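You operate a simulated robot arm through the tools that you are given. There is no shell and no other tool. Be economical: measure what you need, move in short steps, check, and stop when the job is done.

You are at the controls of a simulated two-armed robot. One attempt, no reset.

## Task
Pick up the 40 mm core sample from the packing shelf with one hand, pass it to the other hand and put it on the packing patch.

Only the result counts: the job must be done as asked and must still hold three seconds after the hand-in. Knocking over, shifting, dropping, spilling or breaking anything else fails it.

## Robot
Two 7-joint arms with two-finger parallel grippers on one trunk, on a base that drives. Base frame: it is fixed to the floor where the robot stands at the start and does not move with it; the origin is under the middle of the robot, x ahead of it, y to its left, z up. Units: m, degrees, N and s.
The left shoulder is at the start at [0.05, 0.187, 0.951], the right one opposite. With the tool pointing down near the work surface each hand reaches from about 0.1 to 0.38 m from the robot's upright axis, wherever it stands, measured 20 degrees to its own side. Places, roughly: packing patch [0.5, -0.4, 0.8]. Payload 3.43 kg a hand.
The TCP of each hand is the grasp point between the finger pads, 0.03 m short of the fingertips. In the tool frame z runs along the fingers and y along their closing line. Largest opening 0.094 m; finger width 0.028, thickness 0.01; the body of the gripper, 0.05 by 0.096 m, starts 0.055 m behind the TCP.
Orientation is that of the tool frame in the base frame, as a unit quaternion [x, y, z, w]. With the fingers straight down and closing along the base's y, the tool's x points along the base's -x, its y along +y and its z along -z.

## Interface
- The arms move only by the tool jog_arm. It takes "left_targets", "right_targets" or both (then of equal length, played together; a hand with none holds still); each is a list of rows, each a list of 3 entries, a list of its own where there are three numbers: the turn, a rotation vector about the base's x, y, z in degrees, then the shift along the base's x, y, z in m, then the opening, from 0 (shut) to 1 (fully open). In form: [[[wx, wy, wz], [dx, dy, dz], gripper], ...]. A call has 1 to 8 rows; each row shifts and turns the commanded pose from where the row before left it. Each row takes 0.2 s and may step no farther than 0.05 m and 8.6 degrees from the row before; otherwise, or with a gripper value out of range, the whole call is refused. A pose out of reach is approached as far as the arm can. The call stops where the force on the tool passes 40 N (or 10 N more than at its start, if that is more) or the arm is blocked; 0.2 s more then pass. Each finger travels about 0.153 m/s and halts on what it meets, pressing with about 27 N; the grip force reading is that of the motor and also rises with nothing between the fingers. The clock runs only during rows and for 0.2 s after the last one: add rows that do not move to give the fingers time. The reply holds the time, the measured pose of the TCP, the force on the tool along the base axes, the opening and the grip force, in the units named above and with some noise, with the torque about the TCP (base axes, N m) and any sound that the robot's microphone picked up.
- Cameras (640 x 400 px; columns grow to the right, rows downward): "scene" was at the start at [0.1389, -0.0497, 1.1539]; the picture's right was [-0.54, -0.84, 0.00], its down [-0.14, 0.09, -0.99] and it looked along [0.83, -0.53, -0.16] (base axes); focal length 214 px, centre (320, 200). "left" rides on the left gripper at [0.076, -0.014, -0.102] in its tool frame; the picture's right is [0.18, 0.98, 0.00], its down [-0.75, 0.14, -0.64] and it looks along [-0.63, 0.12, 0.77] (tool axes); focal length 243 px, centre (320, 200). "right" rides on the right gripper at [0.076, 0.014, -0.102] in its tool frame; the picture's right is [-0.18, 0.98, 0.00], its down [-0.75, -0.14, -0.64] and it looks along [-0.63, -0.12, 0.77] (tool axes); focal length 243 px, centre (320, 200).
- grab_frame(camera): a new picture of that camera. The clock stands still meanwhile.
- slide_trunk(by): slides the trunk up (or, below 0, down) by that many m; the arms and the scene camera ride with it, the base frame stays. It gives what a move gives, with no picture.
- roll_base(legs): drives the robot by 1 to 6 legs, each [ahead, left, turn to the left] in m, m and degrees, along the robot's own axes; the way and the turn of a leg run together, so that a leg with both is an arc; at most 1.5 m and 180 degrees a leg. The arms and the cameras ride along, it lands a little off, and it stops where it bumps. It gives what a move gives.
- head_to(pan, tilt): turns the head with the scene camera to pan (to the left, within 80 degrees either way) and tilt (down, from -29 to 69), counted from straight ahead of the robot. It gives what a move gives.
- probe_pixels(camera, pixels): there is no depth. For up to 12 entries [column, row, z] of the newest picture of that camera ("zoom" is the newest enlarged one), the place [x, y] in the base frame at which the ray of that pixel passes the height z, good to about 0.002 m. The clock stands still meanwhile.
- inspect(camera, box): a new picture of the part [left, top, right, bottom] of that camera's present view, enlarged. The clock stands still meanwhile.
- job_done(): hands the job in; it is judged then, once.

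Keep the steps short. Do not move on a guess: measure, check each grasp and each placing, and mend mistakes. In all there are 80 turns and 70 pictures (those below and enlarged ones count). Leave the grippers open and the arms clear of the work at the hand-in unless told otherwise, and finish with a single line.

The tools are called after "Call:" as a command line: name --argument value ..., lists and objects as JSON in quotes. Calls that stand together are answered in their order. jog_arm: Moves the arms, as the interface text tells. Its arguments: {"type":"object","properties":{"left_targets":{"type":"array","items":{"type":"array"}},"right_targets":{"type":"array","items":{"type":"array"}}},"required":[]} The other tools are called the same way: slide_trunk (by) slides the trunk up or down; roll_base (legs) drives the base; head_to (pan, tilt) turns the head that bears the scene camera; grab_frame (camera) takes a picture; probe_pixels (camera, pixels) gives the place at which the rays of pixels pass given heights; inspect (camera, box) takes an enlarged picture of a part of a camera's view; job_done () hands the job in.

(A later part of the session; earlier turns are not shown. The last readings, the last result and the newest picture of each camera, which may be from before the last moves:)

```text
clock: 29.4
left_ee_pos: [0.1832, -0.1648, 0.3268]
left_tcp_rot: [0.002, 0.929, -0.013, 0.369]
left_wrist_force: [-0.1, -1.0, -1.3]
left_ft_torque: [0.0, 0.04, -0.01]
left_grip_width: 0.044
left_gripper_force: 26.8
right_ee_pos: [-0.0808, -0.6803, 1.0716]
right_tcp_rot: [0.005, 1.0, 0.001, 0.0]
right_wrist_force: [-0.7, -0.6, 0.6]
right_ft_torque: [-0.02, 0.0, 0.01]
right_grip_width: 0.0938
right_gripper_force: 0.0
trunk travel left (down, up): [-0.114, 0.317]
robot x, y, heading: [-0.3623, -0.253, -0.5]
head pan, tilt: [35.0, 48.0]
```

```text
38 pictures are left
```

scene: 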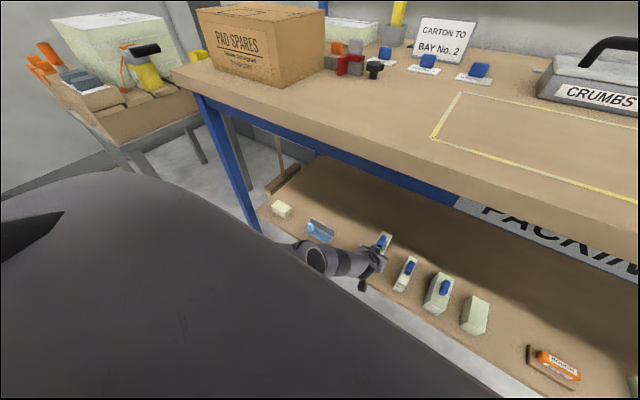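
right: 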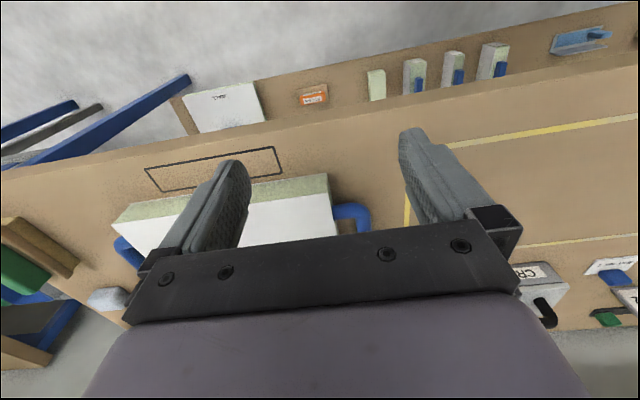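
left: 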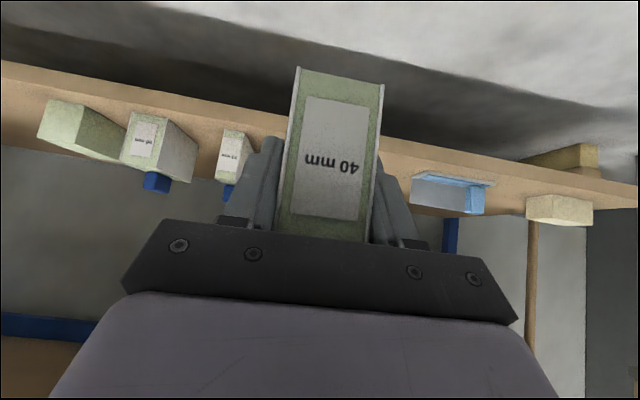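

Clear of the bench. I'll raise the left hand straight up.

Call:
jog_arm --left_targets '[[[0, 0, 0], [0, 0, 0.04], 0], [[0, 0, 0], [0, 0, 0.045], 0], [[0, 0, 0], [0, 0, 0.045], 0], [[0, 0, 0], [0, 0, 0.045], 0], [[0, 0, 0], [0, 0, 0.045], 0], [[0, 0, 0], [0, 0, 0.045], 0], [[0, 0, 0], [0, 0, 0.045], 0], [[0, 0, 0], [0, 0, 0.045], 0]]'

Call:
jog_arm --left_targets '[[[0, 0, 0], [0, 0, 0.045], 0], [[0, 0, 0], [0, 0, 0.045], 0], [[0, 0, 0], [0, 0, 0.045], 0], [[0, 0, 0], [0, 0, 0.045], 0], [[0, 0, 0], [0, 0, 0.045], 0], [[0, 0, 0], [0, 0, 0.045], 0], [[0, 0, 0], [0, 0, 0], 0]]'

Call:
head_to --pan 5 --tilt 25

Call:
grab_frame --camera "scene"

```text
clock: 31.2
left_ee_pos: [0.279, -0.1843, 0.4416]
left_tcp_rot: [-0.004, 0.929, -0.003, 0.369]
left_wrist_force: [0.0, 0.2, -1.4]
left_ft_torque: [-0.02, 0.07, -0.01]
left_grip_width: 0.044
left_gripper_force: 26.7
left hand out of reach, approached as far as the arm can: row 1, 2, 3, 4, 5, 6, 7, 8
right_ee_pos: [-0.0799, -0.6801, 1.0707]
right_tcp_rot: [0.004, 1.0, -0.001, 0.0]
right_wrist_force: [0.2, -0.6, -0.3]
right_ft_torque: [0.0, -0.01, 0.0]
right_grip_width: 0.0943
right_gripper_force: 0.1
trunk travel left (down, up): [-0.114, 0.317]
robot x, y, heading: [-0.3577, -0.2523, -0.6]
head pan, tilt: [35.0, 48.0]
```

```text
clock: 32.8
left_ee_pos: [0.2733, -0.2006, 0.7147]
left_tcp_rot: [0.002, 0.929, -0.013, 0.369]
left_wrist_force: [-0.3, -1.0, -1.2]
left_ft_torque: [-0.03, 0.0, -0.01]
left_grip_width: 0.044
left_gripper_force: 26.5
right_ee_pos: [-0.0807, -0.6806, 1.0725]
right_tcp_rot: [0.006, 1.0, 0.001, 0.0]
right_wrist_force: [-0.7, 0.0, 0.0]
right_ft_torque: [-0.01, 0.0, -0.02]
right_grip_width: 0.0939
right_gripper_force: 0.0
trunk travel left (down, up): [-0.114, 0.317]
robot x, y, heading: [-0.3594, -0.2562, -0.2]
head pan, tilt: [35.0, 48.0]
```

```text
clock: 33.7
left_ee_pos: [0.2743, -0.2003, 0.7136]
left_tcp_rot: [0.002, 0.929, -0.014, 0.369]
left_wrist_force: [-0.2, -0.4, -1.3]
left_ft_torque: [0.0, 0.01, 0.01]
left_grip_width: 0.0438
left_gripper_force: 26.4
right_ee_pos: [-0.0791, -0.6806, 1.0708]
right_tcp_rot: [0.006, 1.0, 0.0, 0.0]
right_wrist_force: [-0.4, -0.3, 0.7]
right_ft_torque: [-0.01, 0.03, 0.0]
right_grip_width: 0.0942
right_gripper_force: 0.0
trunk travel left (down, up): [-0.114, 0.317]
robot x, y, heading: [-0.3628, -0.2526, -0.2]
head pan, tilt: [5.0, 25.0]
```

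```text
37 pictures are left
```

scene: 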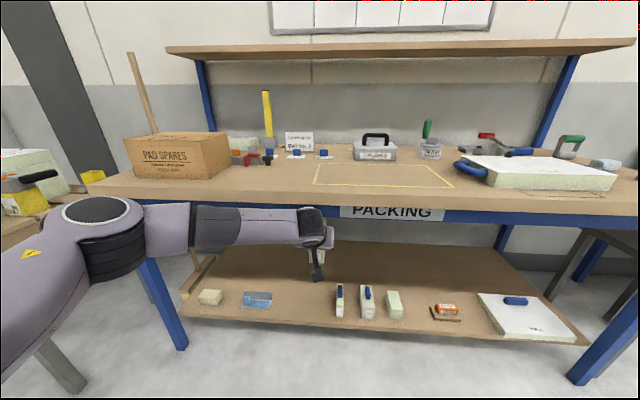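

The arm slid forward to x 0.27 during the lift, so the sample's rear is under the bench edge (no contact, force about 1 N). I'll back the base off 0.15 m before going up.

Call:
roll_base --legs '[[-0.15, 0, 0]]'

Call:
jog_arm --left_targets '[[[0, 0, 0], [0, 0, 0.04], 0], [[0, 0, 0], [0, 0, 0.045], 0], [[0, 0, 0], [0, 0, 0.045], 0], [[0, 0, 0], [0, 0, 0.045], 0], [[0, 0, 0], [0, 0, 0.045], 0], [[0, 0, 0], [0, 0, 0.045], 0], [[0, 0, 0], [0, 0, 0], 0]]'

Call:
grab_frame --camera "scene"

```text
clock: 35.1
left_ee_pos: [0.1264, -0.1999, 0.7124]
left_tcp_rot: [0.002, 0.929, -0.013, 0.369]
left_wrist_force: [-0.2, 0.5, -1.4]
left_ft_torque: [0.02, 0.05, 0.04]
left_grip_width: 0.0439
left_gripper_force: 27.0
right_ee_pos: [-0.2304, -0.6793, 1.0713]
right_tcp_rot: [0.006, 1.0, 0.0, -0.001]
right_wrist_force: [-0.3, 0.2, -0.4]
right_ft_torque: [-0.02, 0.0, -0.02]
right_grip_width: 0.094
right_gripper_force: 0.0
trunk travel left (down, up): [-0.114, 0.317]
robot x, y, heading: [-0.5112, -0.2512, -0.6]
head pan, tilt: [5.0, 25.0]
```

```text
clock: 36.7
left_ee_pos: [0.128, -0.1996, 0.9781]
left_tcp_rot: [0.003, 0.929, -0.014, 0.369]
left_wrist_force: [-0.3, -0.9, -0.7]
left_ft_torque: [0.01, 0.05, 0.0]
left_grip_width: 0.0439
left_gripper_force: 27.1
right_ee_pos: [-0.2288, -0.6804, 1.0703]
right_tcp_rot: [0.006, 1.0, -0.001, 0.0]
right_wrist_force: [0.4, 1.7, -0.3]
right_ft_torque: [0.01, -0.01, -0.02]
right_grip_width: 0.0939
right_gripper_force: 0.1
trunk travel left (down, up): [-0.114, 0.317]
robot x, y, heading: [-0.5095, -0.2548, -0.9]
head pan, tilt: [5.0, 25.0]
```

```text
36 pictures are left
```

scene: 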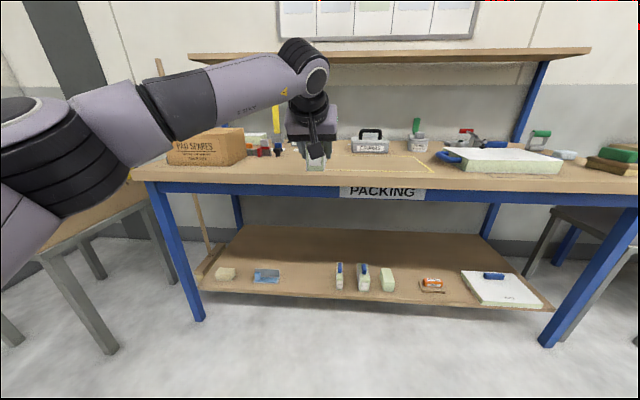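

The sample is held well in free space in front of the bench. I'll bring it closer and lower so the right hand can come in from above.

Call:
jog_arm --left_targets '[[[0, 0, 0], [-0.03, 0, -0.015], 0], [[0, 0, 0], [-0.03, 0, -0.015], 0], [[0, 0, 0], [-0.03, 0, -0.015], 0], [[0, 0, 0], [-0.03, 0, -0.015], 0], [[0, 0, 0], [-0.03, 0, -0.015], 0], [[0, 0, 0], [-0.03, 0, -0.015], 0], [[0, 0, 0], [0, 0, 0], 0]]'

Call:
head_to --pan 5 --tilt 35

Call:
grab_frame --camera "scene"

```text
clock: 38.3
left_ee_pos: [-0.0526, -0.1982, 0.8884]
left_tcp_rot: [0.002, 0.929, -0.013, 0.37]
left_wrist_force: [0.4, -0.1, -1.2]
left_ft_torque: [-0.02, 0.06, -0.02]
left_grip_width: 0.0442
left_gripper_force: 27.0
right_ee_pos: [-0.2297, -0.6791, 1.0726]
right_tcp_rot: [0.005, 1.0, 0.0, 0.0]
right_wrist_force: [0.1, -1.2, 0.1]
right_ft_torque: [0.01, 0.02, -0.01]
right_grip_width: 0.094
right_gripper_force: 0.1
trunk travel left (down, up): [-0.114, 0.317]
robot x, y, heading: [-0.5127, -0.2533, -0.7]
head pan, tilt: [5.0, 25.0]
```

```text
clock: 39.0
left_ee_pos: [-0.0509, -0.1999, 0.8895]
left_tcp_rot: [0.003, 0.929, -0.014, 0.369]
left_wrist_force: [0.3, 0.5, -1.6]
left_ft_torque: [-0.03, 0.04, 0.01]
left_grip_width: 0.044
left_gripper_force: 27.2
right_ee_pos: [-0.2293, -0.6805, 1.0712]
right_tcp_rot: [0.006, 1.0, 0.0, 0.0]
right_wrist_force: [-0.2, -0.7, -1.5]
right_ft_torque: [0.02, 0.02, -0.02]
right_grip_width: 0.0938
right_gripper_force: 0.0
trunk travel left (down, up): [-0.114, 0.317]
robot x, y, heading: [-0.5104, -0.2523, -0.8]
head pan, tilt: [5.0, 35.0]
```

```text
35 pictures are left
```

scene: 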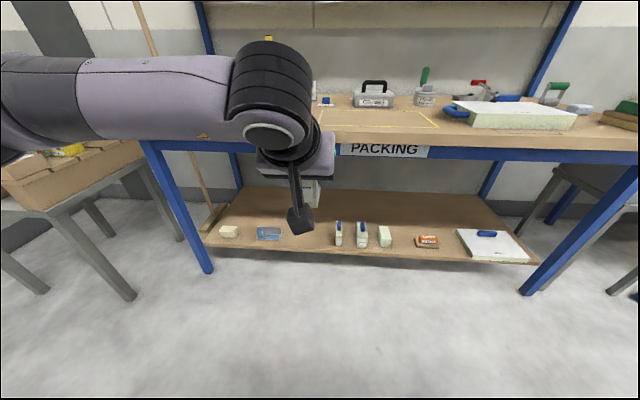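

Now I'll bring the right hand forward and left to above the sample's rear half: first x, with y still well out.

Call:
jog_arm --right_targets '[[[0, 0, 0], [0.035, 0.02, 0], 1], [[0, 0, 0], [0.035, 0.02, 0], 1], [[0, 0, 0], [0.035, 0.02, 0], 1], [[0, 0, 0], [0.035, 0.02, 0], 1], [[0, 0, 0], [0.035, 0.02, 0], 1], [[0, 0, 0], [0.035, 0.02, 0], 1], [[0, 0, 0], [0.037, 0.02, 0], 1], [[0, 0, 0], [0, 0.04, 0], 1]]'

Call:
grab_frame --camera "right"

Call:
grab_frame --camera "scene"

```text
clock: 40.8
left_ee_pos: [-0.0508, -0.1992, 0.8891]
left_tcp_rot: [0.003, 0.929, -0.013, 0.37]
left_wrist_force: [-0.2, -0.1, -1.0]
left_ft_torque: [0.03, 0.08, -0.01]
left_grip_width: 0.0437
left_gripper_force: 27.0
right_ee_pos: [-0.0437, -0.5207, 1.0055]
right_tcp_rot: [0.006, 1.0, 0.001, 0.001]
right_wrist_force: [0.6, -0.3, 0.5]
right_ft_torque: [0.01, 0.01, -0.02]
right_grip_width: 0.0939
right_gripper_force: 0.0
right hand out of reach, approached as far as the arm can: row 4, 5, 6, 7, 8
trunk travel left (down, up): [-0.114, 0.317]
robot x, y, heading: [-0.5089, -0.2519, -0.6]
head pan, tilt: [5.0, 35.0]
```

```text
34 pictures are left
```

right: 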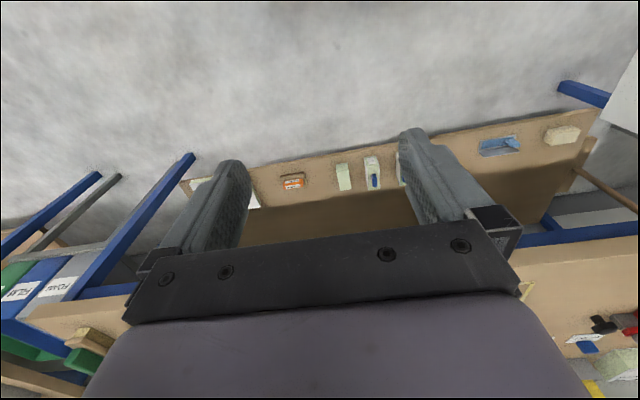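

```text
33 pictures are left
```

scene: 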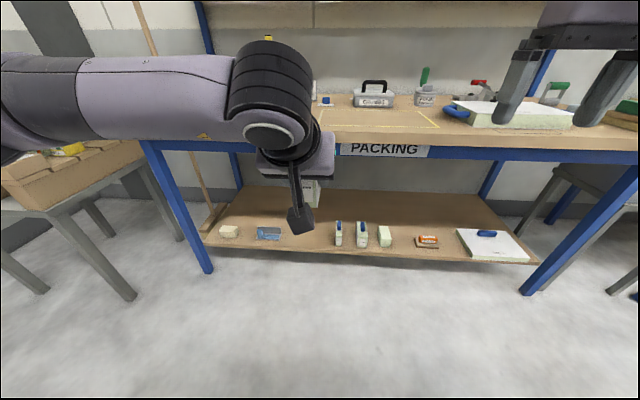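

The right arm is at its reach limit there. I'll bring the sample closer, lower and a little to the right with the left hand.

Call:
jog_arm --left_targets '[[[0, 0, 0], [-0.012, -0.02, -0.02], 0], [[0, 0, 0], [-0.012, -0.02, -0.02], 0], [[0, 0, 0], [-0.012, -0.02, -0.02], 0], [[0, 0, 0], [-0.012, -0.02, -0.02], 0], [[0, 0, 0], [-0.012, 0, -0.02], 0], [[0, 0, 0], [0, 0, 0], 0]]'

Call:
grab_frame --camera "scene"

```text
clock: 42.2
left_ee_pos: [-0.1129, -0.2816, 0.7896]
left_tcp_rot: [0.003, 0.929, -0.014, 0.369]
left_wrist_force: [1.1, -0.3, -0.7]
left_ft_torque: [0.03, 0.05, 0.05]
left_grip_width: 0.0442
left_gripper_force: 27.3
right_ee_pos: [-0.0434, -0.5214, 1.0058]
right_tcp_rot: [0.006, 1.0, 0.001, 0.0]
right_wrist_force: [0.0, -0.6, 0.0]
right_ft_torque: [-0.01, 0.0, 0.01]
right_grip_width: 0.0942
right_gripper_force: 0.1
trunk travel left (down, up): [-0.114, 0.317]
robot x, y, heading: [-0.5082, -0.2477, -0.6]
head pan, tilt: [5.0, 35.0]
```

```text
32 pictures are left
```

scene: 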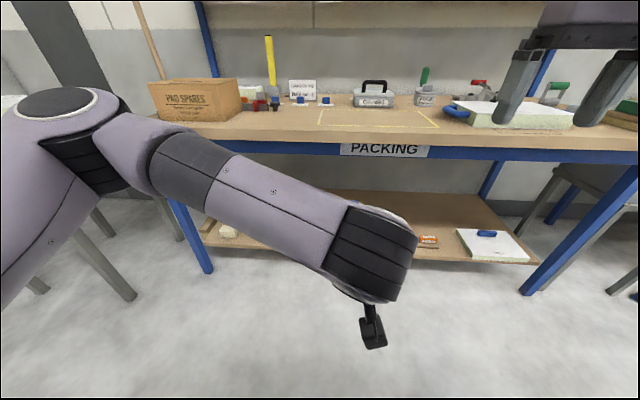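

The sample is at left TCP (−0.113, −0.282, 0.790). The right grasp target is x≈−0.042, y≈−0.283, z≈0.797. I'll lean the right hand 10° away from the left one (+10° about y) and move in above, at z ≈0.97.

Call:
jog_arm --right_targets '[[[0, 5, 0], [0, 0.03, -0.015], 1], [[0, 5, 0], [0, 0.03, -0.015], 1], [[0, 0, 0], [0, 0.03, 0], 1], [[0, 0, 0], [0, 0.03, 0], 1], [[0, 0, 0], [0, 0.03, 0], 1], [[0, 0, 0], [0, 0.03, 0], 1], [[0, 0, 0], [0, 0.03, 0], 1], [[0, 0, 0], [0, 0.028, 0], 1]]'

Call:
grab_frame --camera "right"

Call:
grab_frame --camera "scene"

```text
clock: 44.0
left_ee_pos: [-0.1129, -0.2826, 0.7889]
left_tcp_rot: [0.002, 0.929, -0.014, 0.369]
left_wrist_force: [-0.7, 0.3, -1.9]
left_ft_torque: [0.01, 0.03, -0.02]
left_grip_width: 0.0438
left_gripper_force: 26.8
right_ee_pos: [-0.1366, -0.4174, 0.9341]
right_tcp_rot: [0.005, 0.996, -0.001, -0.087]
right_wrist_force: [0.7, -0.1, 0.6]
right_ft_torque: [-0.01, 0.01, 0.01]
right_grip_width: 0.0941
right_gripper_force: 0.1
right hand out of reach, approached as far as the arm can: row 1, 2, 3, 4, 5, 6, 7, 8
trunk travel left (down, up): [-0.114, 0.317]
robot x, y, heading: [-0.5132, -0.2536, -0.6]
head pan, tilt: [5.0, 35.0]
```

```text
31 pictures are left
```

right: 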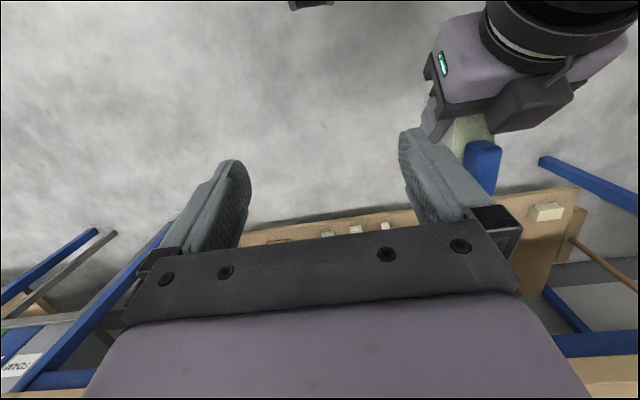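

```text
30 pictures are left
```

scene: 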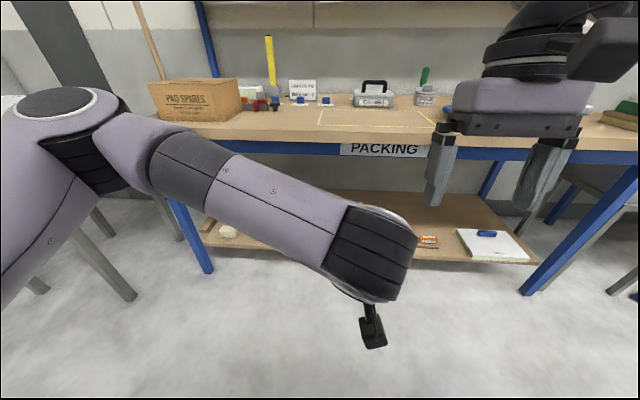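

The right arm runs out of reach with that geometry. I'll turn both hands −60° about z instead: the sample then points toward the right arm. First the right hand moves out of the way while both turn.

Call:
jog_arm --left_targets '[[[0, 0, 0], [0, 0, 0], 0], [[0, 0, 0], [0, 0, 0], 0], [[0, 0, -7.5], [0, 0, 0], 0], [[0, 0, -7.5], [0, 0, 0], 0], [[0, 0, -7.5], [0, 0, 0], 0], [[0, 0, -7.5], [0, 0, 0], 0], [[0, 0, 0], [0, 0, 0], 0]]' --right_targets '[[[0, 0, 0], [0, -0.04, 0.01], 1], [[0, 0, 0], [0, -0.04, 0.01], 1], [[0, 0, -7.5], [0, 0, 0], 1], [[0, 0, -7.5], [0, 0, 0], 1], [[0, 0, -7.5], [0, 0, 0], 1], [[0, 0, -7.5], [0, 0, 0], 1], [[0, 0, 0], [0, 0, 0], 1]]'

Call:
jog_arm --left_targets '[[[0, 0, -7.5], [0, 0, 0], 0], [[0, 0, -7.5], [0, 0, 0], 0], [[0, 0, -7.5], [0, 0, 0], 0], [[0, 0, -7.5], [0, 0, 0], 0], [[0, 0, 0], [0, 0, 0], 0]]' --right_targets '[[[0, 0, -7.5], [0, 0, 0], 1], [[0, 0, -7.5], [0, 0, 0], 1], [[0, 0, -7.5], [0, 0, 0], 1], [[0, 0, -7.5], [0, 0, 0], 1], [[0, 0, 0], [0, 0, 0], 1]]'

Call:
grab_frame --camera "right"

Call:
grab_frame --camera "scene"

```text
clock: 45.6
left_ee_pos: [-0.1137, -0.2813, 0.7895]
left_tcp_rot: [0.244, 0.897, -0.109, 0.353]
left_wrist_force: [0.4, -0.6, -1.7]
left_ft_torque: [-0.01, 0.04, 0.02]
left_grip_width: 0.044
left_gripper_force: 26.6
right_ee_pos: [-0.136, -0.4987, 0.9553]
right_tcp_rot: [0.264, 0.961, 0.021, -0.084]
right_wrist_force: [0.4, 0.1, 0.6]
right_ft_torque: [-0.01, -0.03, 0.02]
right_grip_width: 0.094
right_gripper_force: 0.1
trunk travel left (down, up): [-0.114, 0.317]
robot x, y, heading: [-0.5126, -0.2538, -0.4]
head pan, tilt: [5.0, 35.0]
```

```text
clock: 46.8
left_ee_pos: [-0.1138, -0.281, 0.7887]
left_tcp_rot: [0.467, 0.803, -0.197, 0.313]
left_wrist_force: [0.1, 0.0, -1.6]
left_ft_torque: [0.03, 0.0, 0.01]
left_grip_width: 0.0438
left_gripper_force: 26.8
right_ee_pos: [-0.1354, -0.4976, 0.9547]
right_tcp_rot: [0.504, 0.859, 0.044, -0.075]
right_wrist_force: [0.4, 0.1, 0.1]
right_ft_torque: [-0.02, -0.02, 0.01]
right_grip_width: 0.0941
right_gripper_force: 0.1
trunk travel left (down, up): [-0.114, 0.317]
robot x, y, heading: [-0.5092, -0.2526, -0.5]
head pan, tilt: [5.0, 35.0]
```

```text
29 pictures are left
```

right: 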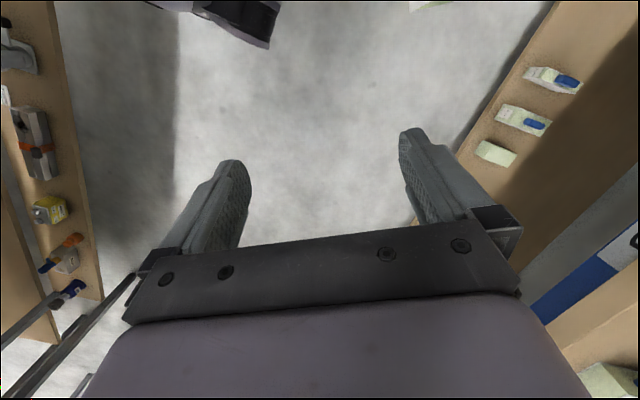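

```text
28 pictures are left
```

scene: 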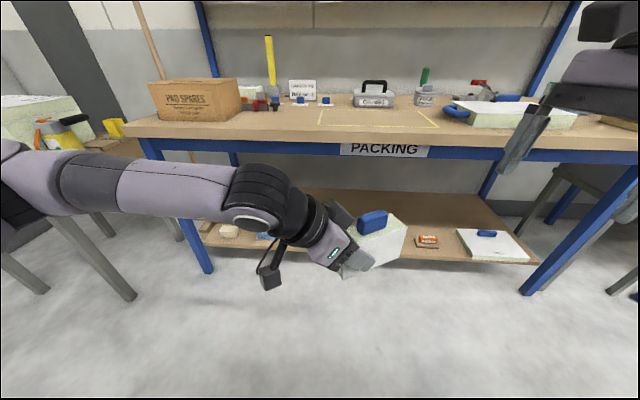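

Now the scene camera sees the sample at (375,240). I'll zoom in and measure its top corners.

Call:
inspect --camera "scene" --box '[310, 190, 430, 290]'

```text
4.00 times, centred on (370, 240) of scene
```

zoom: 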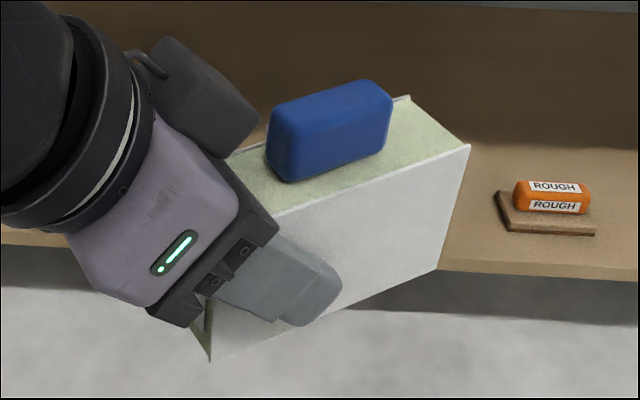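

Call:
probe_pixels --camera "zoom" --pixels '[[470, 145, 0.816], [408, 97, 0.816], [436, 268, 0.743], [210, 362, 0.743], [382, 150, 0.816], [288, 180, 0.816], [390, 95, 0.84]]'

```text
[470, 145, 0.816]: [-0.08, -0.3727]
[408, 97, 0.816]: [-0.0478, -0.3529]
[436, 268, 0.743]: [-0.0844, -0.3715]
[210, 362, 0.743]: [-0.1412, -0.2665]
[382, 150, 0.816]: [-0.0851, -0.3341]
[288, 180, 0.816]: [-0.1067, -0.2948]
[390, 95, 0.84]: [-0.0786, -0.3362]
```

The sample axis is (0.477, −0.88) with its rear centre at (−0.066, −0.363), which agrees with the left-hand pose. The right hand's closing line (0.873, 0.488) is square to it. I'll move above the grasp point (−0.077, −0.341), backed off along the tool axis.

Call:
jog_arm --right_targets '[[[0, 0, 0], [0.017, 0.0345, -0.006], 1], [[0, 0, 0], [0.017, 0.0345, -0.006], 1], [[0, 0, 0], [0.017, 0.0345, -0.006], 1], [[0, 0, 0], [0.017, 0.0345, -0.006], 1], [[0, 0, 0], [0, 0, 0], 1]]'

Call:
grab_frame --camera "scene"

Call:
grab_frame --camera "right"

```text
clock: 48.0
left_ee_pos: [-0.1132, -0.2798, 0.7889]
left_tcp_rot: [0.467, 0.803, -0.197, 0.312]
left_wrist_force: [0.3, 0.3, -0.7]
left_ft_torque: [0.03, 0.02, 0.02]
left_grip_width: 0.044
left_gripper_force: 26.7
right_ee_pos: [-0.0896, -0.4071, 0.934]
right_tcp_rot: [0.505, 0.859, 0.043, -0.076]
right_wrist_force: [-0.4, -0.2, -0.7]
right_ft_torque: [0.01, 0.04, 0.0]
right_grip_width: 0.0937
right_gripper_force: 0.1
right hand out of reach, approached as far as the arm can: row 3, 4
trunk travel left (down, up): [-0.114, 0.317]
robot x, y, heading: [-0.5099, -0.2518, -0.7]
head pan, tilt: [5.0, 35.0]
```

```text
26 pictures are left
```

scene: 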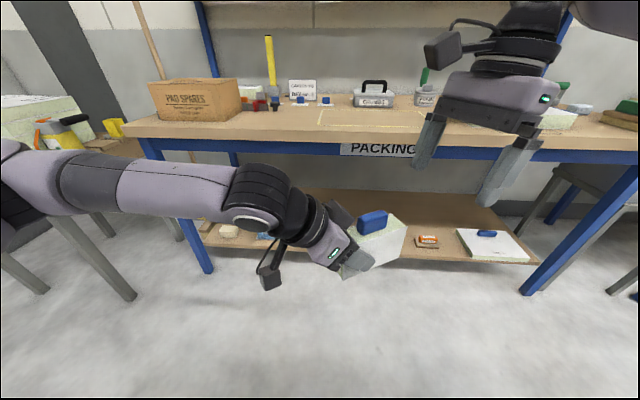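

```text
25 pictures are left
```

right: 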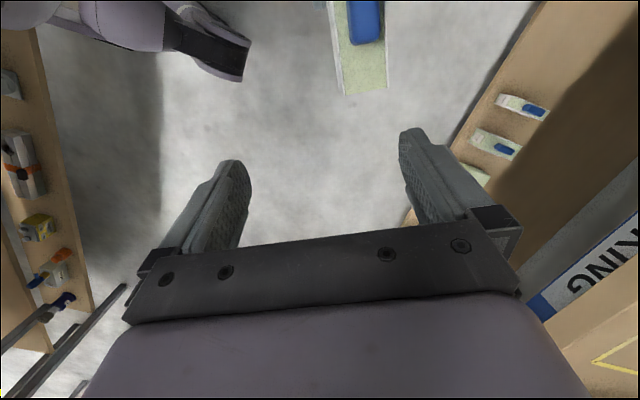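

The right arm is again near its limit, but the pose is close. I'll bring the sample to it: shift the left hand by (−0.03, −0.06, 0) under the right fingers (tips z 0.904, knob top about 0.845).

Call:
jog_arm --left_targets '[[[0, 0, 0], [-0.01, -0.02, 0], 0], [[0, 0, 0], [-0.01, -0.02, 0], 0], [[0, 0, 0], [-0.01, -0.02, 0], 0], [[0, 0, 0], [0, 0, 0], 0]]'

Call:
inspect --camera "scene" --box '[310, 140, 550, 290]'

```text
clock: 49.0
left_ee_pos: [-0.1436, -0.3409, 0.7903]
left_tcp_rot: [0.466, 0.804, -0.196, 0.313]
left_wrist_force: [0.5, 0.0, -0.6]
left_ft_torque: [0.05, 0.01, 0.02]
left_grip_width: 0.0439
left_gripper_force: 27.5
right_ee_pos: [-0.0912, -0.4073, 0.9337]
right_tcp_rot: [0.504, 0.859, 0.045, -0.075]
right_wrist_force: [0.0, -0.3, -0.3]
right_ft_torque: [0.01, 0.03, -0.04]
right_grip_width: 0.0938
right_gripper_force: 0.1
trunk travel left (down, up): [-0.114, 0.317]
robot x, y, heading: [-0.5089, -0.2541, -0.7]
head pan, tilt: [5.0, 35.0]
```

```text
2.67 times, centred on (430, 215) of scene
```

zoom: 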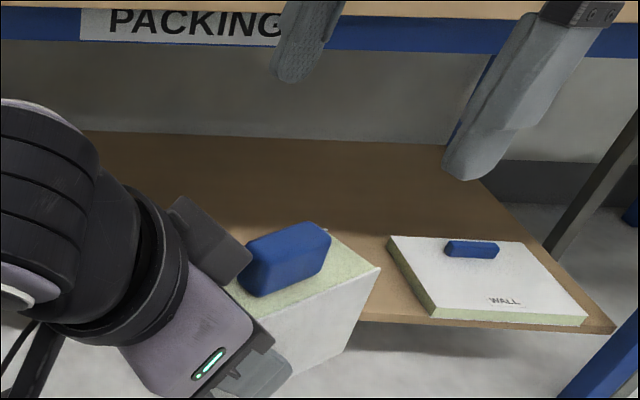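

The grasp point is now at (−0.107, −0.402, 0.806). I'll align over it and descend along the tool axis in two stages.

Call:
jog_arm --right_targets '[[[0, 0, 0], [-0.008, -0.012, -0.019], 1], [[0, 0, 0], [-0.0031, 0.0056, -0.036], 1], [[0, 0, 0], [0, 0, 0], 1]]'

Call:
grab_frame --camera "right"

Call:
inspect --camera "scene" --box '[310, 140, 550, 290]'

```text
clock: 49.8
left_ee_pos: [-0.1434, -0.3412, 0.79]
left_tcp_rot: [0.467, 0.804, -0.196, 0.312]
left_wrist_force: [-0.6, -0.5, -0.7]
left_ft_torque: [0.03, 0.04, 0.01]
left_grip_width: 0.0441
left_gripper_force: 26.7
right_ee_pos: [-0.1017, -0.412, 0.8787]
right_tcp_rot: [0.503, 0.86, 0.044, -0.076]
right_wrist_force: [-0.6, 0.0, 0.6]
right_ft_torque: [-0.01, 0.01, -0.01]
right_grip_width: 0.0939
right_gripper_force: 0.0
trunk travel left (down, up): [-0.114, 0.317]
robot x, y, heading: [-0.5119, -0.2511, -0.7]
head pan, tilt: [5.0, 35.0]
```

```text
23 pictures are left
```

right: 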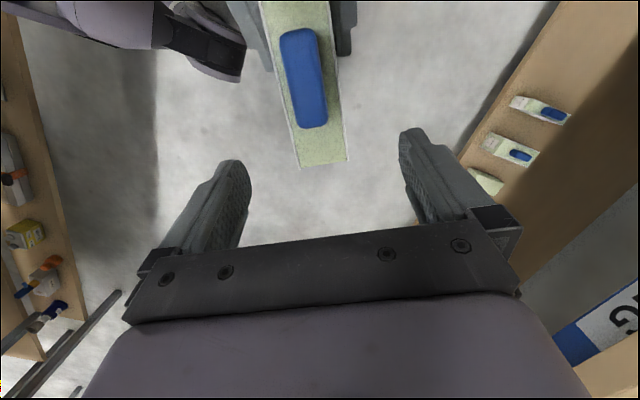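

```text
2.67 times, centred on (430, 215) of scene
```

zoom: 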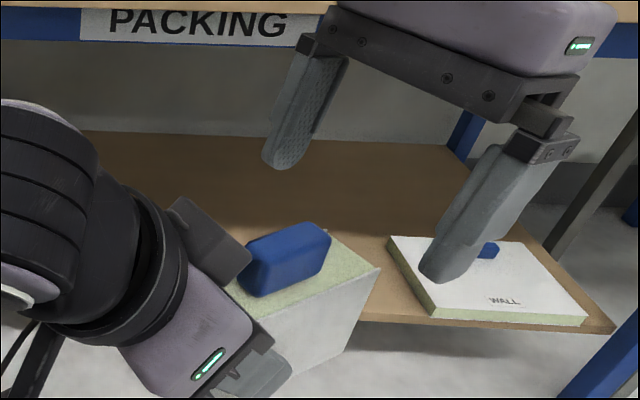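

The sample is centred between the right fingers. I'll verify its rear corners in the right picture before the last part of the descent.

Call:
probe_pixels --camera "right" --pixels '[[302, 168, 0.817], [347, 162, 0.817], [315, 128, 0.842], [313, 128, 0.835]]'

```text
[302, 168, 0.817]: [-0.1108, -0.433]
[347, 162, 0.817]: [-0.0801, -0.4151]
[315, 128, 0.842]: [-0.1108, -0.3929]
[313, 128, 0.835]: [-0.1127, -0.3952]
```

It agrees: rear centre (−0.0955, −0.424). I'll finish the descent to (−0.107, −0.402, 0.806).

Call:
jog_arm --right_targets '[[[0, 0, 0], [-0.0018, 0.0034, -0.025], 1], [[0, 0, 0], [-0.0018, 0.0033, -0.025], 1], [[0, 0, 0], [-0.0018, 0.0033, -0.0225], 1], [[0, 0, 0], [0, 0, 0], 1]]'

Call:
grab_frame --camera "right"

Call:
inspect --camera "scene" --box '[330, 150, 530, 290]'

```text
clock: 50.8
left_ee_pos: [-0.1434, -0.3392, 0.7901]
left_tcp_rot: [0.468, 0.803, -0.197, 0.312]
left_wrist_force: [-0.7, 0.3, -1.7]
left_ft_torque: [0.04, 0.04, -0.01]
left_grip_width: 0.0441
left_gripper_force: 26.7
right_ee_pos: [-0.1068, -0.4013, 0.805]
right_tcp_rot: [0.503, 0.86, 0.043, -0.076]
right_wrist_force: [-0.5, 0.5, -0.2]
right_ft_torque: [0.0, -0.02, 0.02]
right_grip_width: 0.0939
right_gripper_force: 0.1
trunk travel left (down, up): [-0.114, 0.317]
robot x, y, heading: [-0.507, -0.2492, -0.7]
head pan, tilt: [5.0, 35.0]
```

```text
21 pictures are left
```

right: 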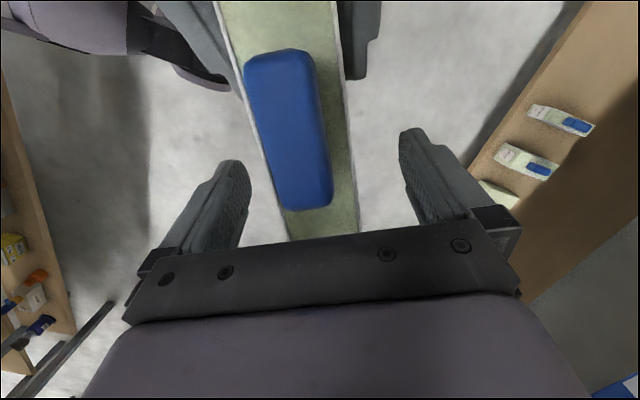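

```text
2.86 times, centred on (430, 220) of scene
```

zoom: 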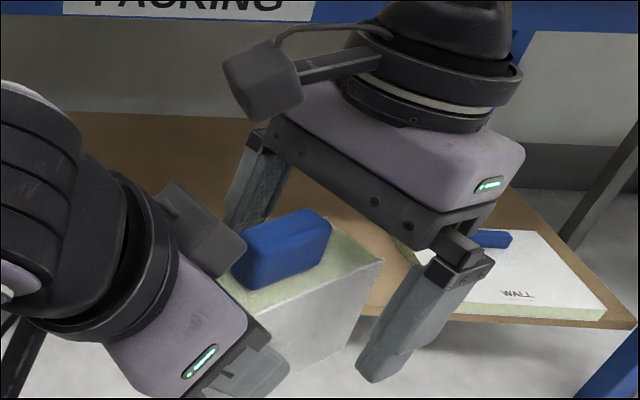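

Both fingers straddle the rear end with no contact. Closing the right gripper while the left keeps holding.

Call:
jog_arm --right_targets '[[[0, 0, 0], [0, 0, 0], 0.6], [[0, 0, 0], [0, 0, 0], 0], [[0, 0, 0], [0, 0, 0], 0], [[0, 0, 0], [0, 0, 0], 0]]'

Call:
inspect --camera "scene" --box '[330, 150, 530, 290]'

```text
clock: 51.8
left_ee_pos: [-0.1425, -0.3417, 0.79]
left_tcp_rot: [0.467, 0.804, -0.196, 0.312]
left_wrist_force: [3.7, 3.4, -1.7]
left_ft_torque: [0.15, -0.07, 0.17]
left_grip_width: 0.0438
left_gripper_force: 27.1
right_ee_pos: [-0.1076, -0.402, 0.8037]
right_tcp_rot: [0.504, 0.859, 0.043, -0.077]
right_wrist_force: [-3.8, -2.7, 0.0]
right_ft_torque: [-0.17, 0.13, 0.12]
right_grip_width: 0.0438
right_gripper_force: 26.7
trunk travel left (down, up): [-0.114, 0.317]
robot x, y, heading: [-0.511, -0.2534, -0.9]
head pan, tilt: [5.0, 35.0]
```

```text
2.86 times, centred on (430, 220) of scene
```

zoom: 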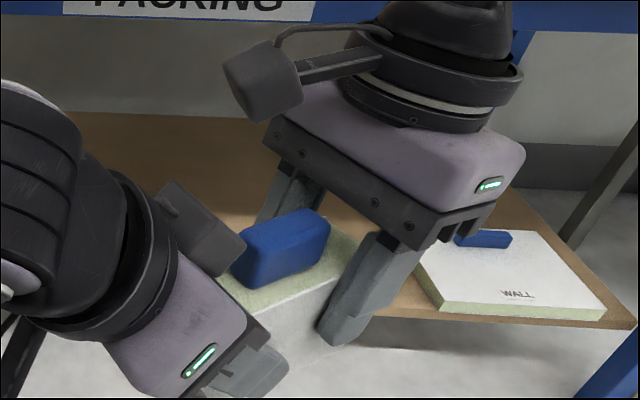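

The right grip is 0.0438 m with 27 N. Now I'll open the left hand and back it out along its tool axis (−0.32, 0.61, 0.73).

Call:
jog_arm --left_targets '[[[0, 0, 0], [0, 0, 0], 1], [[0, 0, 0], [0, 0, 0], 1], [[0, 0, 0], [0, 0, 0], 1], [[0, 0, 0], [-0.0096, 0.0182, 0.0219], 1], [[0, 0, 0], [-0.0112, 0.0212, 0.0255], 1], [[0, 0, 0], [-0.0112, 0.0212, 0.0255], 1], [[0, 0, 0], [-0.0112, 0.0212, 0.0255], 1], [[0, 0, 0], [0, 0, 0], 1]]'

Call:
grab_frame --camera "scene"

```text
clock: 53.6
left_ee_pos: [-0.1869, -0.2617, 0.8874]
left_tcp_rot: [0.468, 0.803, -0.196, 0.313]
left_wrist_force: [0.3, 0.4, -0.1]
left_ft_torque: [0.01, -0.01, 0.01]
left_grip_width: 0.0943
left_gripper_force: 0.1
right_ee_pos: [-0.1076, -0.403, 0.8051]
right_tcp_rot: [0.503, 0.86, 0.043, -0.076]
right_wrist_force: [1.0, -0.5, 0.3]
right_ft_torque: [-0.05, -0.02, 0.0]
right_grip_width: 0.0439
right_gripper_force: 26.5
trunk travel left (down, up): [-0.114, 0.317]
robot x, y, heading: [-0.5098, -0.2503, -0.5]
head pan, tilt: [5.0, 35.0]
```

```text
18 pictures are left
```

scene: 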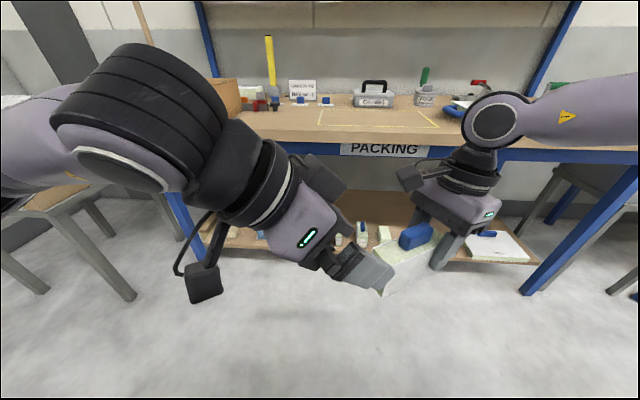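

The right hand alone holds the sample now. I'll pull the left hand farther away, then raise the trunk 0.2 m so the right hand carries the sample above bench height.

Call:
jog_arm --left_targets '[[[0, 0, 0], [0, 0.03, 0.01], 1], [[0, 0, 0], [0, 0.03, 0.01], 1], [[0, 0, 0], [0, 0.03, 0], 1], [[0, 0, 0], [0, 0.02, 0], 1], [[0, 0, 0], [0, 0, 0], 1]]'

Call:
slide_trunk --by 0.2

Call:
grab_frame --camera "scene"

```text
clock: 54.8
left_ee_pos: [-0.1867, -0.1491, 0.9075]
left_tcp_rot: [0.467, 0.804, -0.196, 0.313]
left_wrist_force: [-0.3, 0.4, -0.1]
left_ft_torque: [0.0, -0.01, -0.04]
left_grip_width: 0.0938
left_gripper_force: 0.1
right_ee_pos: [-0.1078, -0.4024, 0.8049]
right_tcp_rot: [0.504, 0.859, 0.043, -0.076]
right_wrist_force: [0.5, 0.1, -0.7]
right_ft_torque: [-0.06, -0.07, 0.03]
right_grip_width: 0.044
right_gripper_force: 27.5
trunk travel left (down, up): [-0.114, 0.317]
robot x, y, heading: [-0.5102, -0.2506, -0.8]
head pan, tilt: [5.0, 35.0]
```

```text
clock: 57.0
left_ee_pos: [-0.1871, -0.1483, 1.1076]
left_tcp_rot: [0.467, 0.803, -0.197, 0.312]
left_wrist_force: [-0.6, 0.1, 0.3]
left_ft_torque: [-0.03, 0.0, -0.01]
left_grip_width: 0.0941
left_gripper_force: 0.1
right_ee_pos: [-0.1076, -0.4021, 1.0048]
right_tcp_rot: [0.503, 0.86, 0.043, -0.075]
right_wrist_force: [0.1, -1.1, -1.5]
right_ft_torque: [-0.02, 0.01, 0.01]
right_grip_width: 0.0438
right_gripper_force: 26.6
trunk travel left (down, up): [-0.314, 0.117]
robot x, y, heading: [-0.5088, -0.257, -0.6]
head pan, tilt: [5.0, 35.0]
```

```text
17 pictures are left
```

scene: 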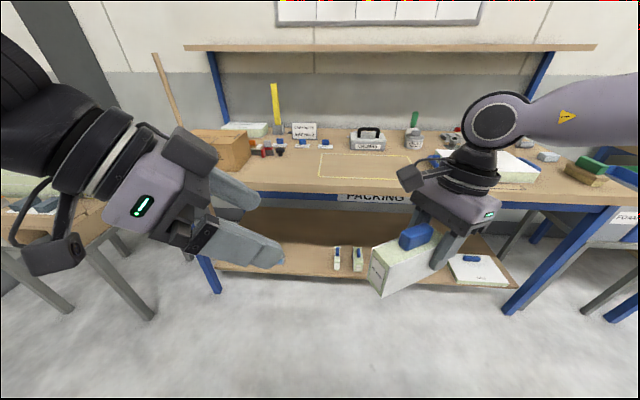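

The sample is carried at z≈1.0, above everything on the bench. I'll drive ahead 0.5 m.

Call:
roll_base --legs '[[0.5, 0, 0.6]]'

Call:
head_to --pan -15 --tilt 40

Call:
grab_frame --camera "scene"

```text
clock: 60.0
left_ee_pos: [0.3197, -0.1463, 1.1083]
left_tcp_rot: [0.462, 0.806, -0.194, 0.314]
left_wrist_force: [0.7, -0.9, -0.6]
left_ft_torque: [-0.02, 0.0, 0.03]
left_grip_width: 0.0938
left_gripper_force: 0.1
right_ee_pos: [0.4023, -0.3992, 1.0049]
right_tcp_rot: [0.499, 0.862, 0.043, -0.077]
right_wrist_force: [0.4, 0.6, -1.5]
right_ft_torque: [-0.03, -0.05, -0.02]
right_grip_width: 0.0441
right_gripper_force: 27.0
trunk travel left (down, up): [-0.314, 0.117]
robot x, y, heading: [-0.0026, -0.2553, 0.1]
head pan, tilt: [5.0, 35.0]
```

```text
clock: 60.8
left_ee_pos: [0.3194, -0.1482, 1.1074]
left_tcp_rot: [0.462, 0.806, -0.195, 0.313]
left_wrist_force: [-0.2, 0.5, 0.1]
left_ft_torque: [-0.01, 0.04, -0.01]
left_grip_width: 0.0941
left_gripper_force: 0.0
right_ee_pos: [0.4033, -0.4003, 1.0044]
right_tcp_rot: [0.499, 0.862, 0.044, -0.076]
right_wrist_force: [0.1, -0.8, -1.0]
right_ft_torque: [-0.05, -0.01, 0.03]
right_grip_width: 0.0439
right_gripper_force: 27.5
trunk travel left (down, up): [-0.314, 0.117]
robot x, y, heading: [-0.0025, -0.254, 0.1]
head pan, tilt: [-15.0, 40.0]
```

```text
16 pictures are left
```

scene: 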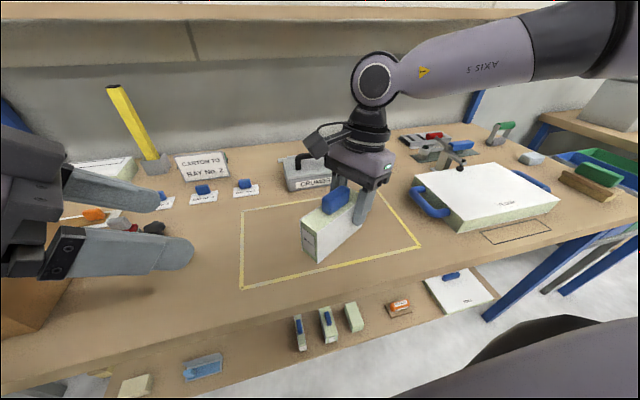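

Over the bench now. I'll lower to z≈0.925 and move forward and right, toward TCP (0.53, −0.46).

Call:
jog_arm --right_targets '[[[0, 0, 0], [0, 0, -0.04], 0], [[0, 0, 0], [0, 0, -0.04], 0], [[0, 0, 0], [0.032, -0.015, 0], 0], [[0, 0, 0], [0.032, -0.015, 0], 0], [[0, 0, 0], [0.032, -0.015, 0], 0], [[0, 0, 0], [0.032, -0.015, 0], 0], [[0, 0, 0], [0, 0, 0], 0]]'

Call:
grab_frame --camera "scene"

```text
clock: 62.4
left_ee_pos: [0.3189, -0.1478, 1.1089]
left_tcp_rot: [0.462, 0.806, -0.195, 0.314]
left_wrist_force: [0.8, 0.2, 0.1]
left_ft_torque: [0.02, 0.02, 0.02]
left_grip_width: 0.0941
left_gripper_force: 0.1
right_ee_pos: [0.5073, -0.4773, 0.9308]
right_tcp_rot: [0.498, 0.863, 0.045, -0.076]
right_wrist_force: [-0.1, 0.3, -0.5]
right_ft_torque: [-0.02, -0.03, 0.0]
right_grip_width: 0.0441
right_gripper_force: 27.0
right hand out of reach, approached as far as the arm can: row 5, 6
trunk travel left (down, up): [-0.314, 0.117]
robot x, y, heading: [-0.005, -0.254, -0.0]
head pan, tilt: [-15.0, 40.0]
```

```text
15 pictures are left
```

scene: 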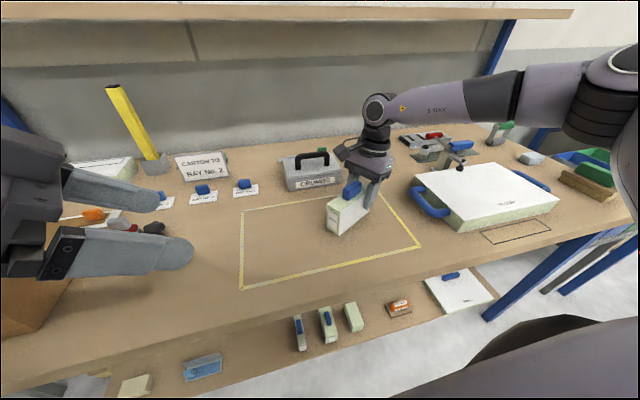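

The block centre is about (0.49, −0.445), just inside. I'll drive ahead 0.045 m to centre it better, and then check.

Call:
roll_base --legs '[[0.045, 0, 0]]'

Call:
inspect --camera "scene" --box '[230, 120, 450, 300]'

```text
clock: 63.3
left_ee_pos: [0.3651, -0.1474, 1.1075]
left_tcp_rot: [0.462, 0.806, -0.194, 0.313]
left_wrist_force: [0.2, -0.8, 0.1]
left_ft_torque: [0.02, 0.03, -0.01]
left_grip_width: 0.0939
left_gripper_force: 0.0
right_ee_pos: [0.5537, -0.4776, 0.9303]
right_tcp_rot: [0.498, 0.863, 0.044, -0.076]
right_wrist_force: [-0.2, -0.8, -2.0]
right_ft_torque: [-0.04, -0.03, 0.04]
right_grip_width: 0.044
right_gripper_force: 27.2
trunk travel left (down, up): [-0.314, 0.117]
robot x, y, heading: [0.0429, -0.2565, -0.0]
head pan, tilt: [-15.0, 40.0]
```

```text
2.22 times, centred on (340, 210) of scene
```

zoom: 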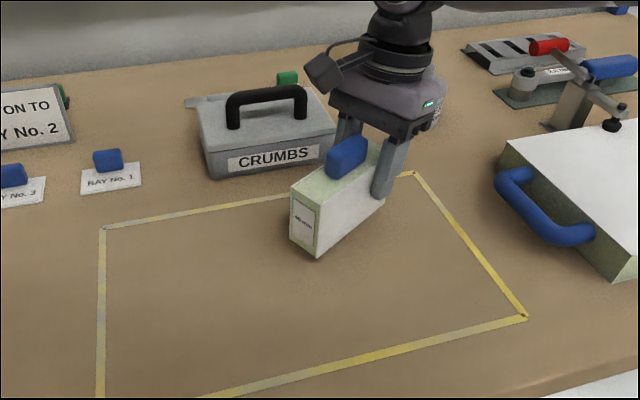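

The block centre is now about (0.537, −0.445), well inside the yellow outline. Its bottom is near z 0.869. I'll lower 0.062 m.

Call:
jog_arm --right_targets '[[[0, 0, 0], [0, 0, -0.025], 0], [[0, 0, 0], [0, 0, -0.022], 0], [[0, 0, 0], [0, 0, -0.015], 0], [[0, 0, 0], [0, 0, 0], 0]]'

Call:
inspect --camera "scene" --box '[290, 150, 410, 250]'

```text
clock: 64.0
left_ee_pos: [0.3634, -0.1471, 1.1092]
left_tcp_rot: [0.462, 0.806, -0.194, 0.315]
left_wrist_force: [-0.8, 0.1, 0.6]
left_ft_torque: [0.0, 0.02, -0.01]
left_grip_width: 0.0938
left_gripper_force: 0.0
right_ee_pos: [0.5437, -0.4829, 0.8969]
right_tcp_rot: [0.499, 0.862, 0.051, -0.071]
right_wrist_force: [-5.4, 1.0, 14.6]
right_ft_torque: [-0.47, 0.26, -0.15]
right_grip_width: 0.044
right_gripper_force: 26.9
right hand out of reach, approached as far as the arm can: row 1, 2, 3
trunk travel left (down, up): [-0.314, 0.117]
robot x, y, heading: [0.0427, -0.2559, -0.2]
head pan, tilt: [-15.0, 40.0]
stopped in row 3 (right hand): the force on the tool passed its limit (the readings are from after the stop); the commanded pose is now the measured one
```

```text
4.00 times, centred on (350, 200) of scene
```

zoom: 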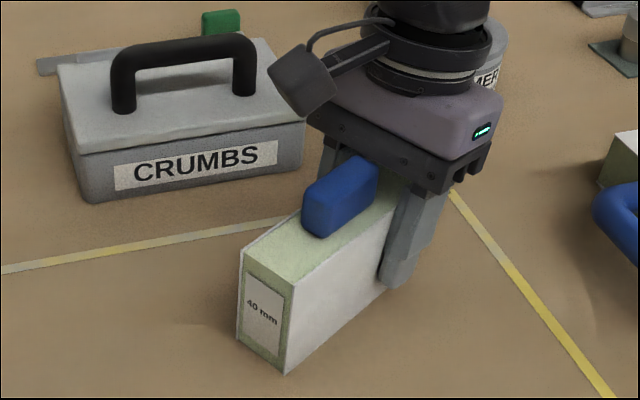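

Contact came at TCP z 0.897, so either the bench is higher than 0.80 or something else touched. I'll check the bench height from the block's bottom corner and the outline in this picture.

Call:
probe_pixels --camera "zoom" --pixels '[[285, 372, 0.8], [285, 372, 0.82], [285, 372, 0.836], [285, 372, 0.85], [238, 338, 0.836], [238, 338, 0.8], [300, 218, 0.836], [300, 218, 0.8], [600, 392, 0.836], [450, 190, 0.836], [0, 268, 0.836]]'

Call:
grab_frame --camera "right"

```text
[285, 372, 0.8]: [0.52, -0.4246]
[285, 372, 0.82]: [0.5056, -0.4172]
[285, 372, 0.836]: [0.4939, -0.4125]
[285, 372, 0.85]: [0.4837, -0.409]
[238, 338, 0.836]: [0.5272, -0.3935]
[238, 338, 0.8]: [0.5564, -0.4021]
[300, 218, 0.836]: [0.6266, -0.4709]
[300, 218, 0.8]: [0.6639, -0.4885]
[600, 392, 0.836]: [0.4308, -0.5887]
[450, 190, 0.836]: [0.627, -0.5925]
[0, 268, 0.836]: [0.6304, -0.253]
```

```text
12 pictures are left
```

right: 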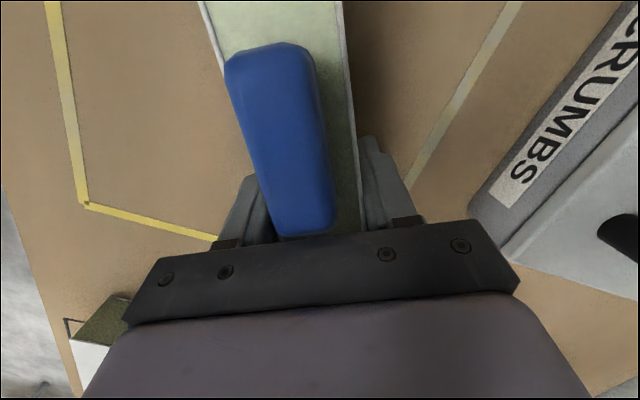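

The corner readings suggest the bench is about 0.84–0.85 high. I'll cross-check using the outline's near-right corner at (86,205) in the right picture and a new scene frame.

Call:
probe_pixels --camera "right" --pixels '[[86, 205, 0.8], [86, 205, 0.82], [86, 205, 0.84], [86, 205, 0.86]]'

Call:
grab_frame --camera "scene"

```text
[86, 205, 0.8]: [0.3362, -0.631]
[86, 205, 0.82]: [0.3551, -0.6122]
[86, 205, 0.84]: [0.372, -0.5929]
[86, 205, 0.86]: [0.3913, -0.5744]
```

```text
11 pictures are left
```

scene: 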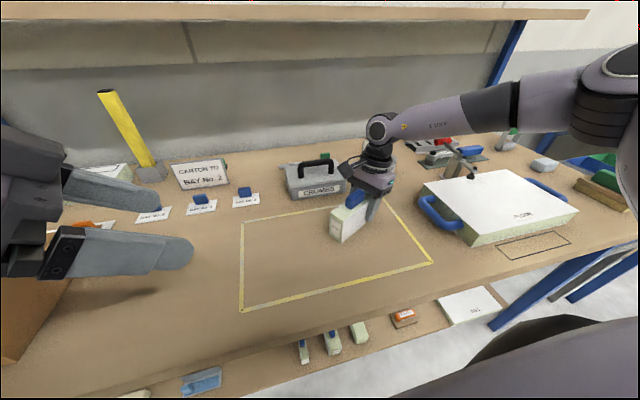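

Call:
probe_pixels --camera "scene" --pixels '[[431, 264, 0.8], [431, 264, 0.82], [431, 264, 0.84], [431, 264, 0.86], [240, 311, 0.84], [240, 221, 0.84], [389, 195, 0.84], [342, 244, 0.84], [331, 235, 0.84], [431, 264, 0.85]]'

```text
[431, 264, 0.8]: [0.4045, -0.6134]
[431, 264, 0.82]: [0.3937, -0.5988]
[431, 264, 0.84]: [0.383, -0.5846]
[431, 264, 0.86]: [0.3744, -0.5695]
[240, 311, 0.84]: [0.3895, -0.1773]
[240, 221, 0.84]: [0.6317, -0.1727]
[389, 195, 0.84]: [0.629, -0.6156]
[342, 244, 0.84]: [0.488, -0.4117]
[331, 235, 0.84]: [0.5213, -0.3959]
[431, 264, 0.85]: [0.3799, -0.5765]
```

Both cameras meet at bench height z≈0.847. The outline is therefore x 0.38–0.63, y −0.59 to −0.175, centre (0.50, −0.39), and the block is inside it and touching. I'll zoom in to check that it sits flat.

Call:
inspect --camera "scene" --box '[320, 180, 400, 250]'

```text
5.71 times, centred on (360, 215) of scene
```

zoom: 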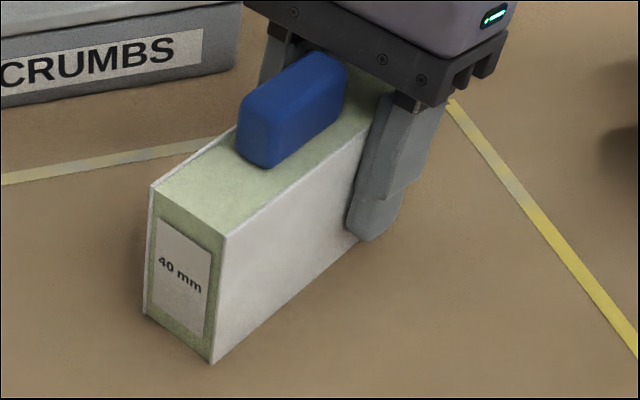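

Call:
probe_pixels --camera "zoom" --pixels '[[212, 364, 0.847], [355, 243, 0.847], [355, 243, 0.857], [225, 237, 0.92], [225, 237, 0.91], [225, 237, 0.93], [352, 110, 0.92], [145, 313, 0.847], [152, 186, 0.92]]'

```text
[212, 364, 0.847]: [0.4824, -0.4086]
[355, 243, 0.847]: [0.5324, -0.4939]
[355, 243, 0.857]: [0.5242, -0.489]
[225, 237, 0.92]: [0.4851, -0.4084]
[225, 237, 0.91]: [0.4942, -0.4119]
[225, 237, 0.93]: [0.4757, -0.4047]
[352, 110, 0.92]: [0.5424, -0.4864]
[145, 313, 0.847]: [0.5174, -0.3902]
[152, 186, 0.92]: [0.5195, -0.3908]
```

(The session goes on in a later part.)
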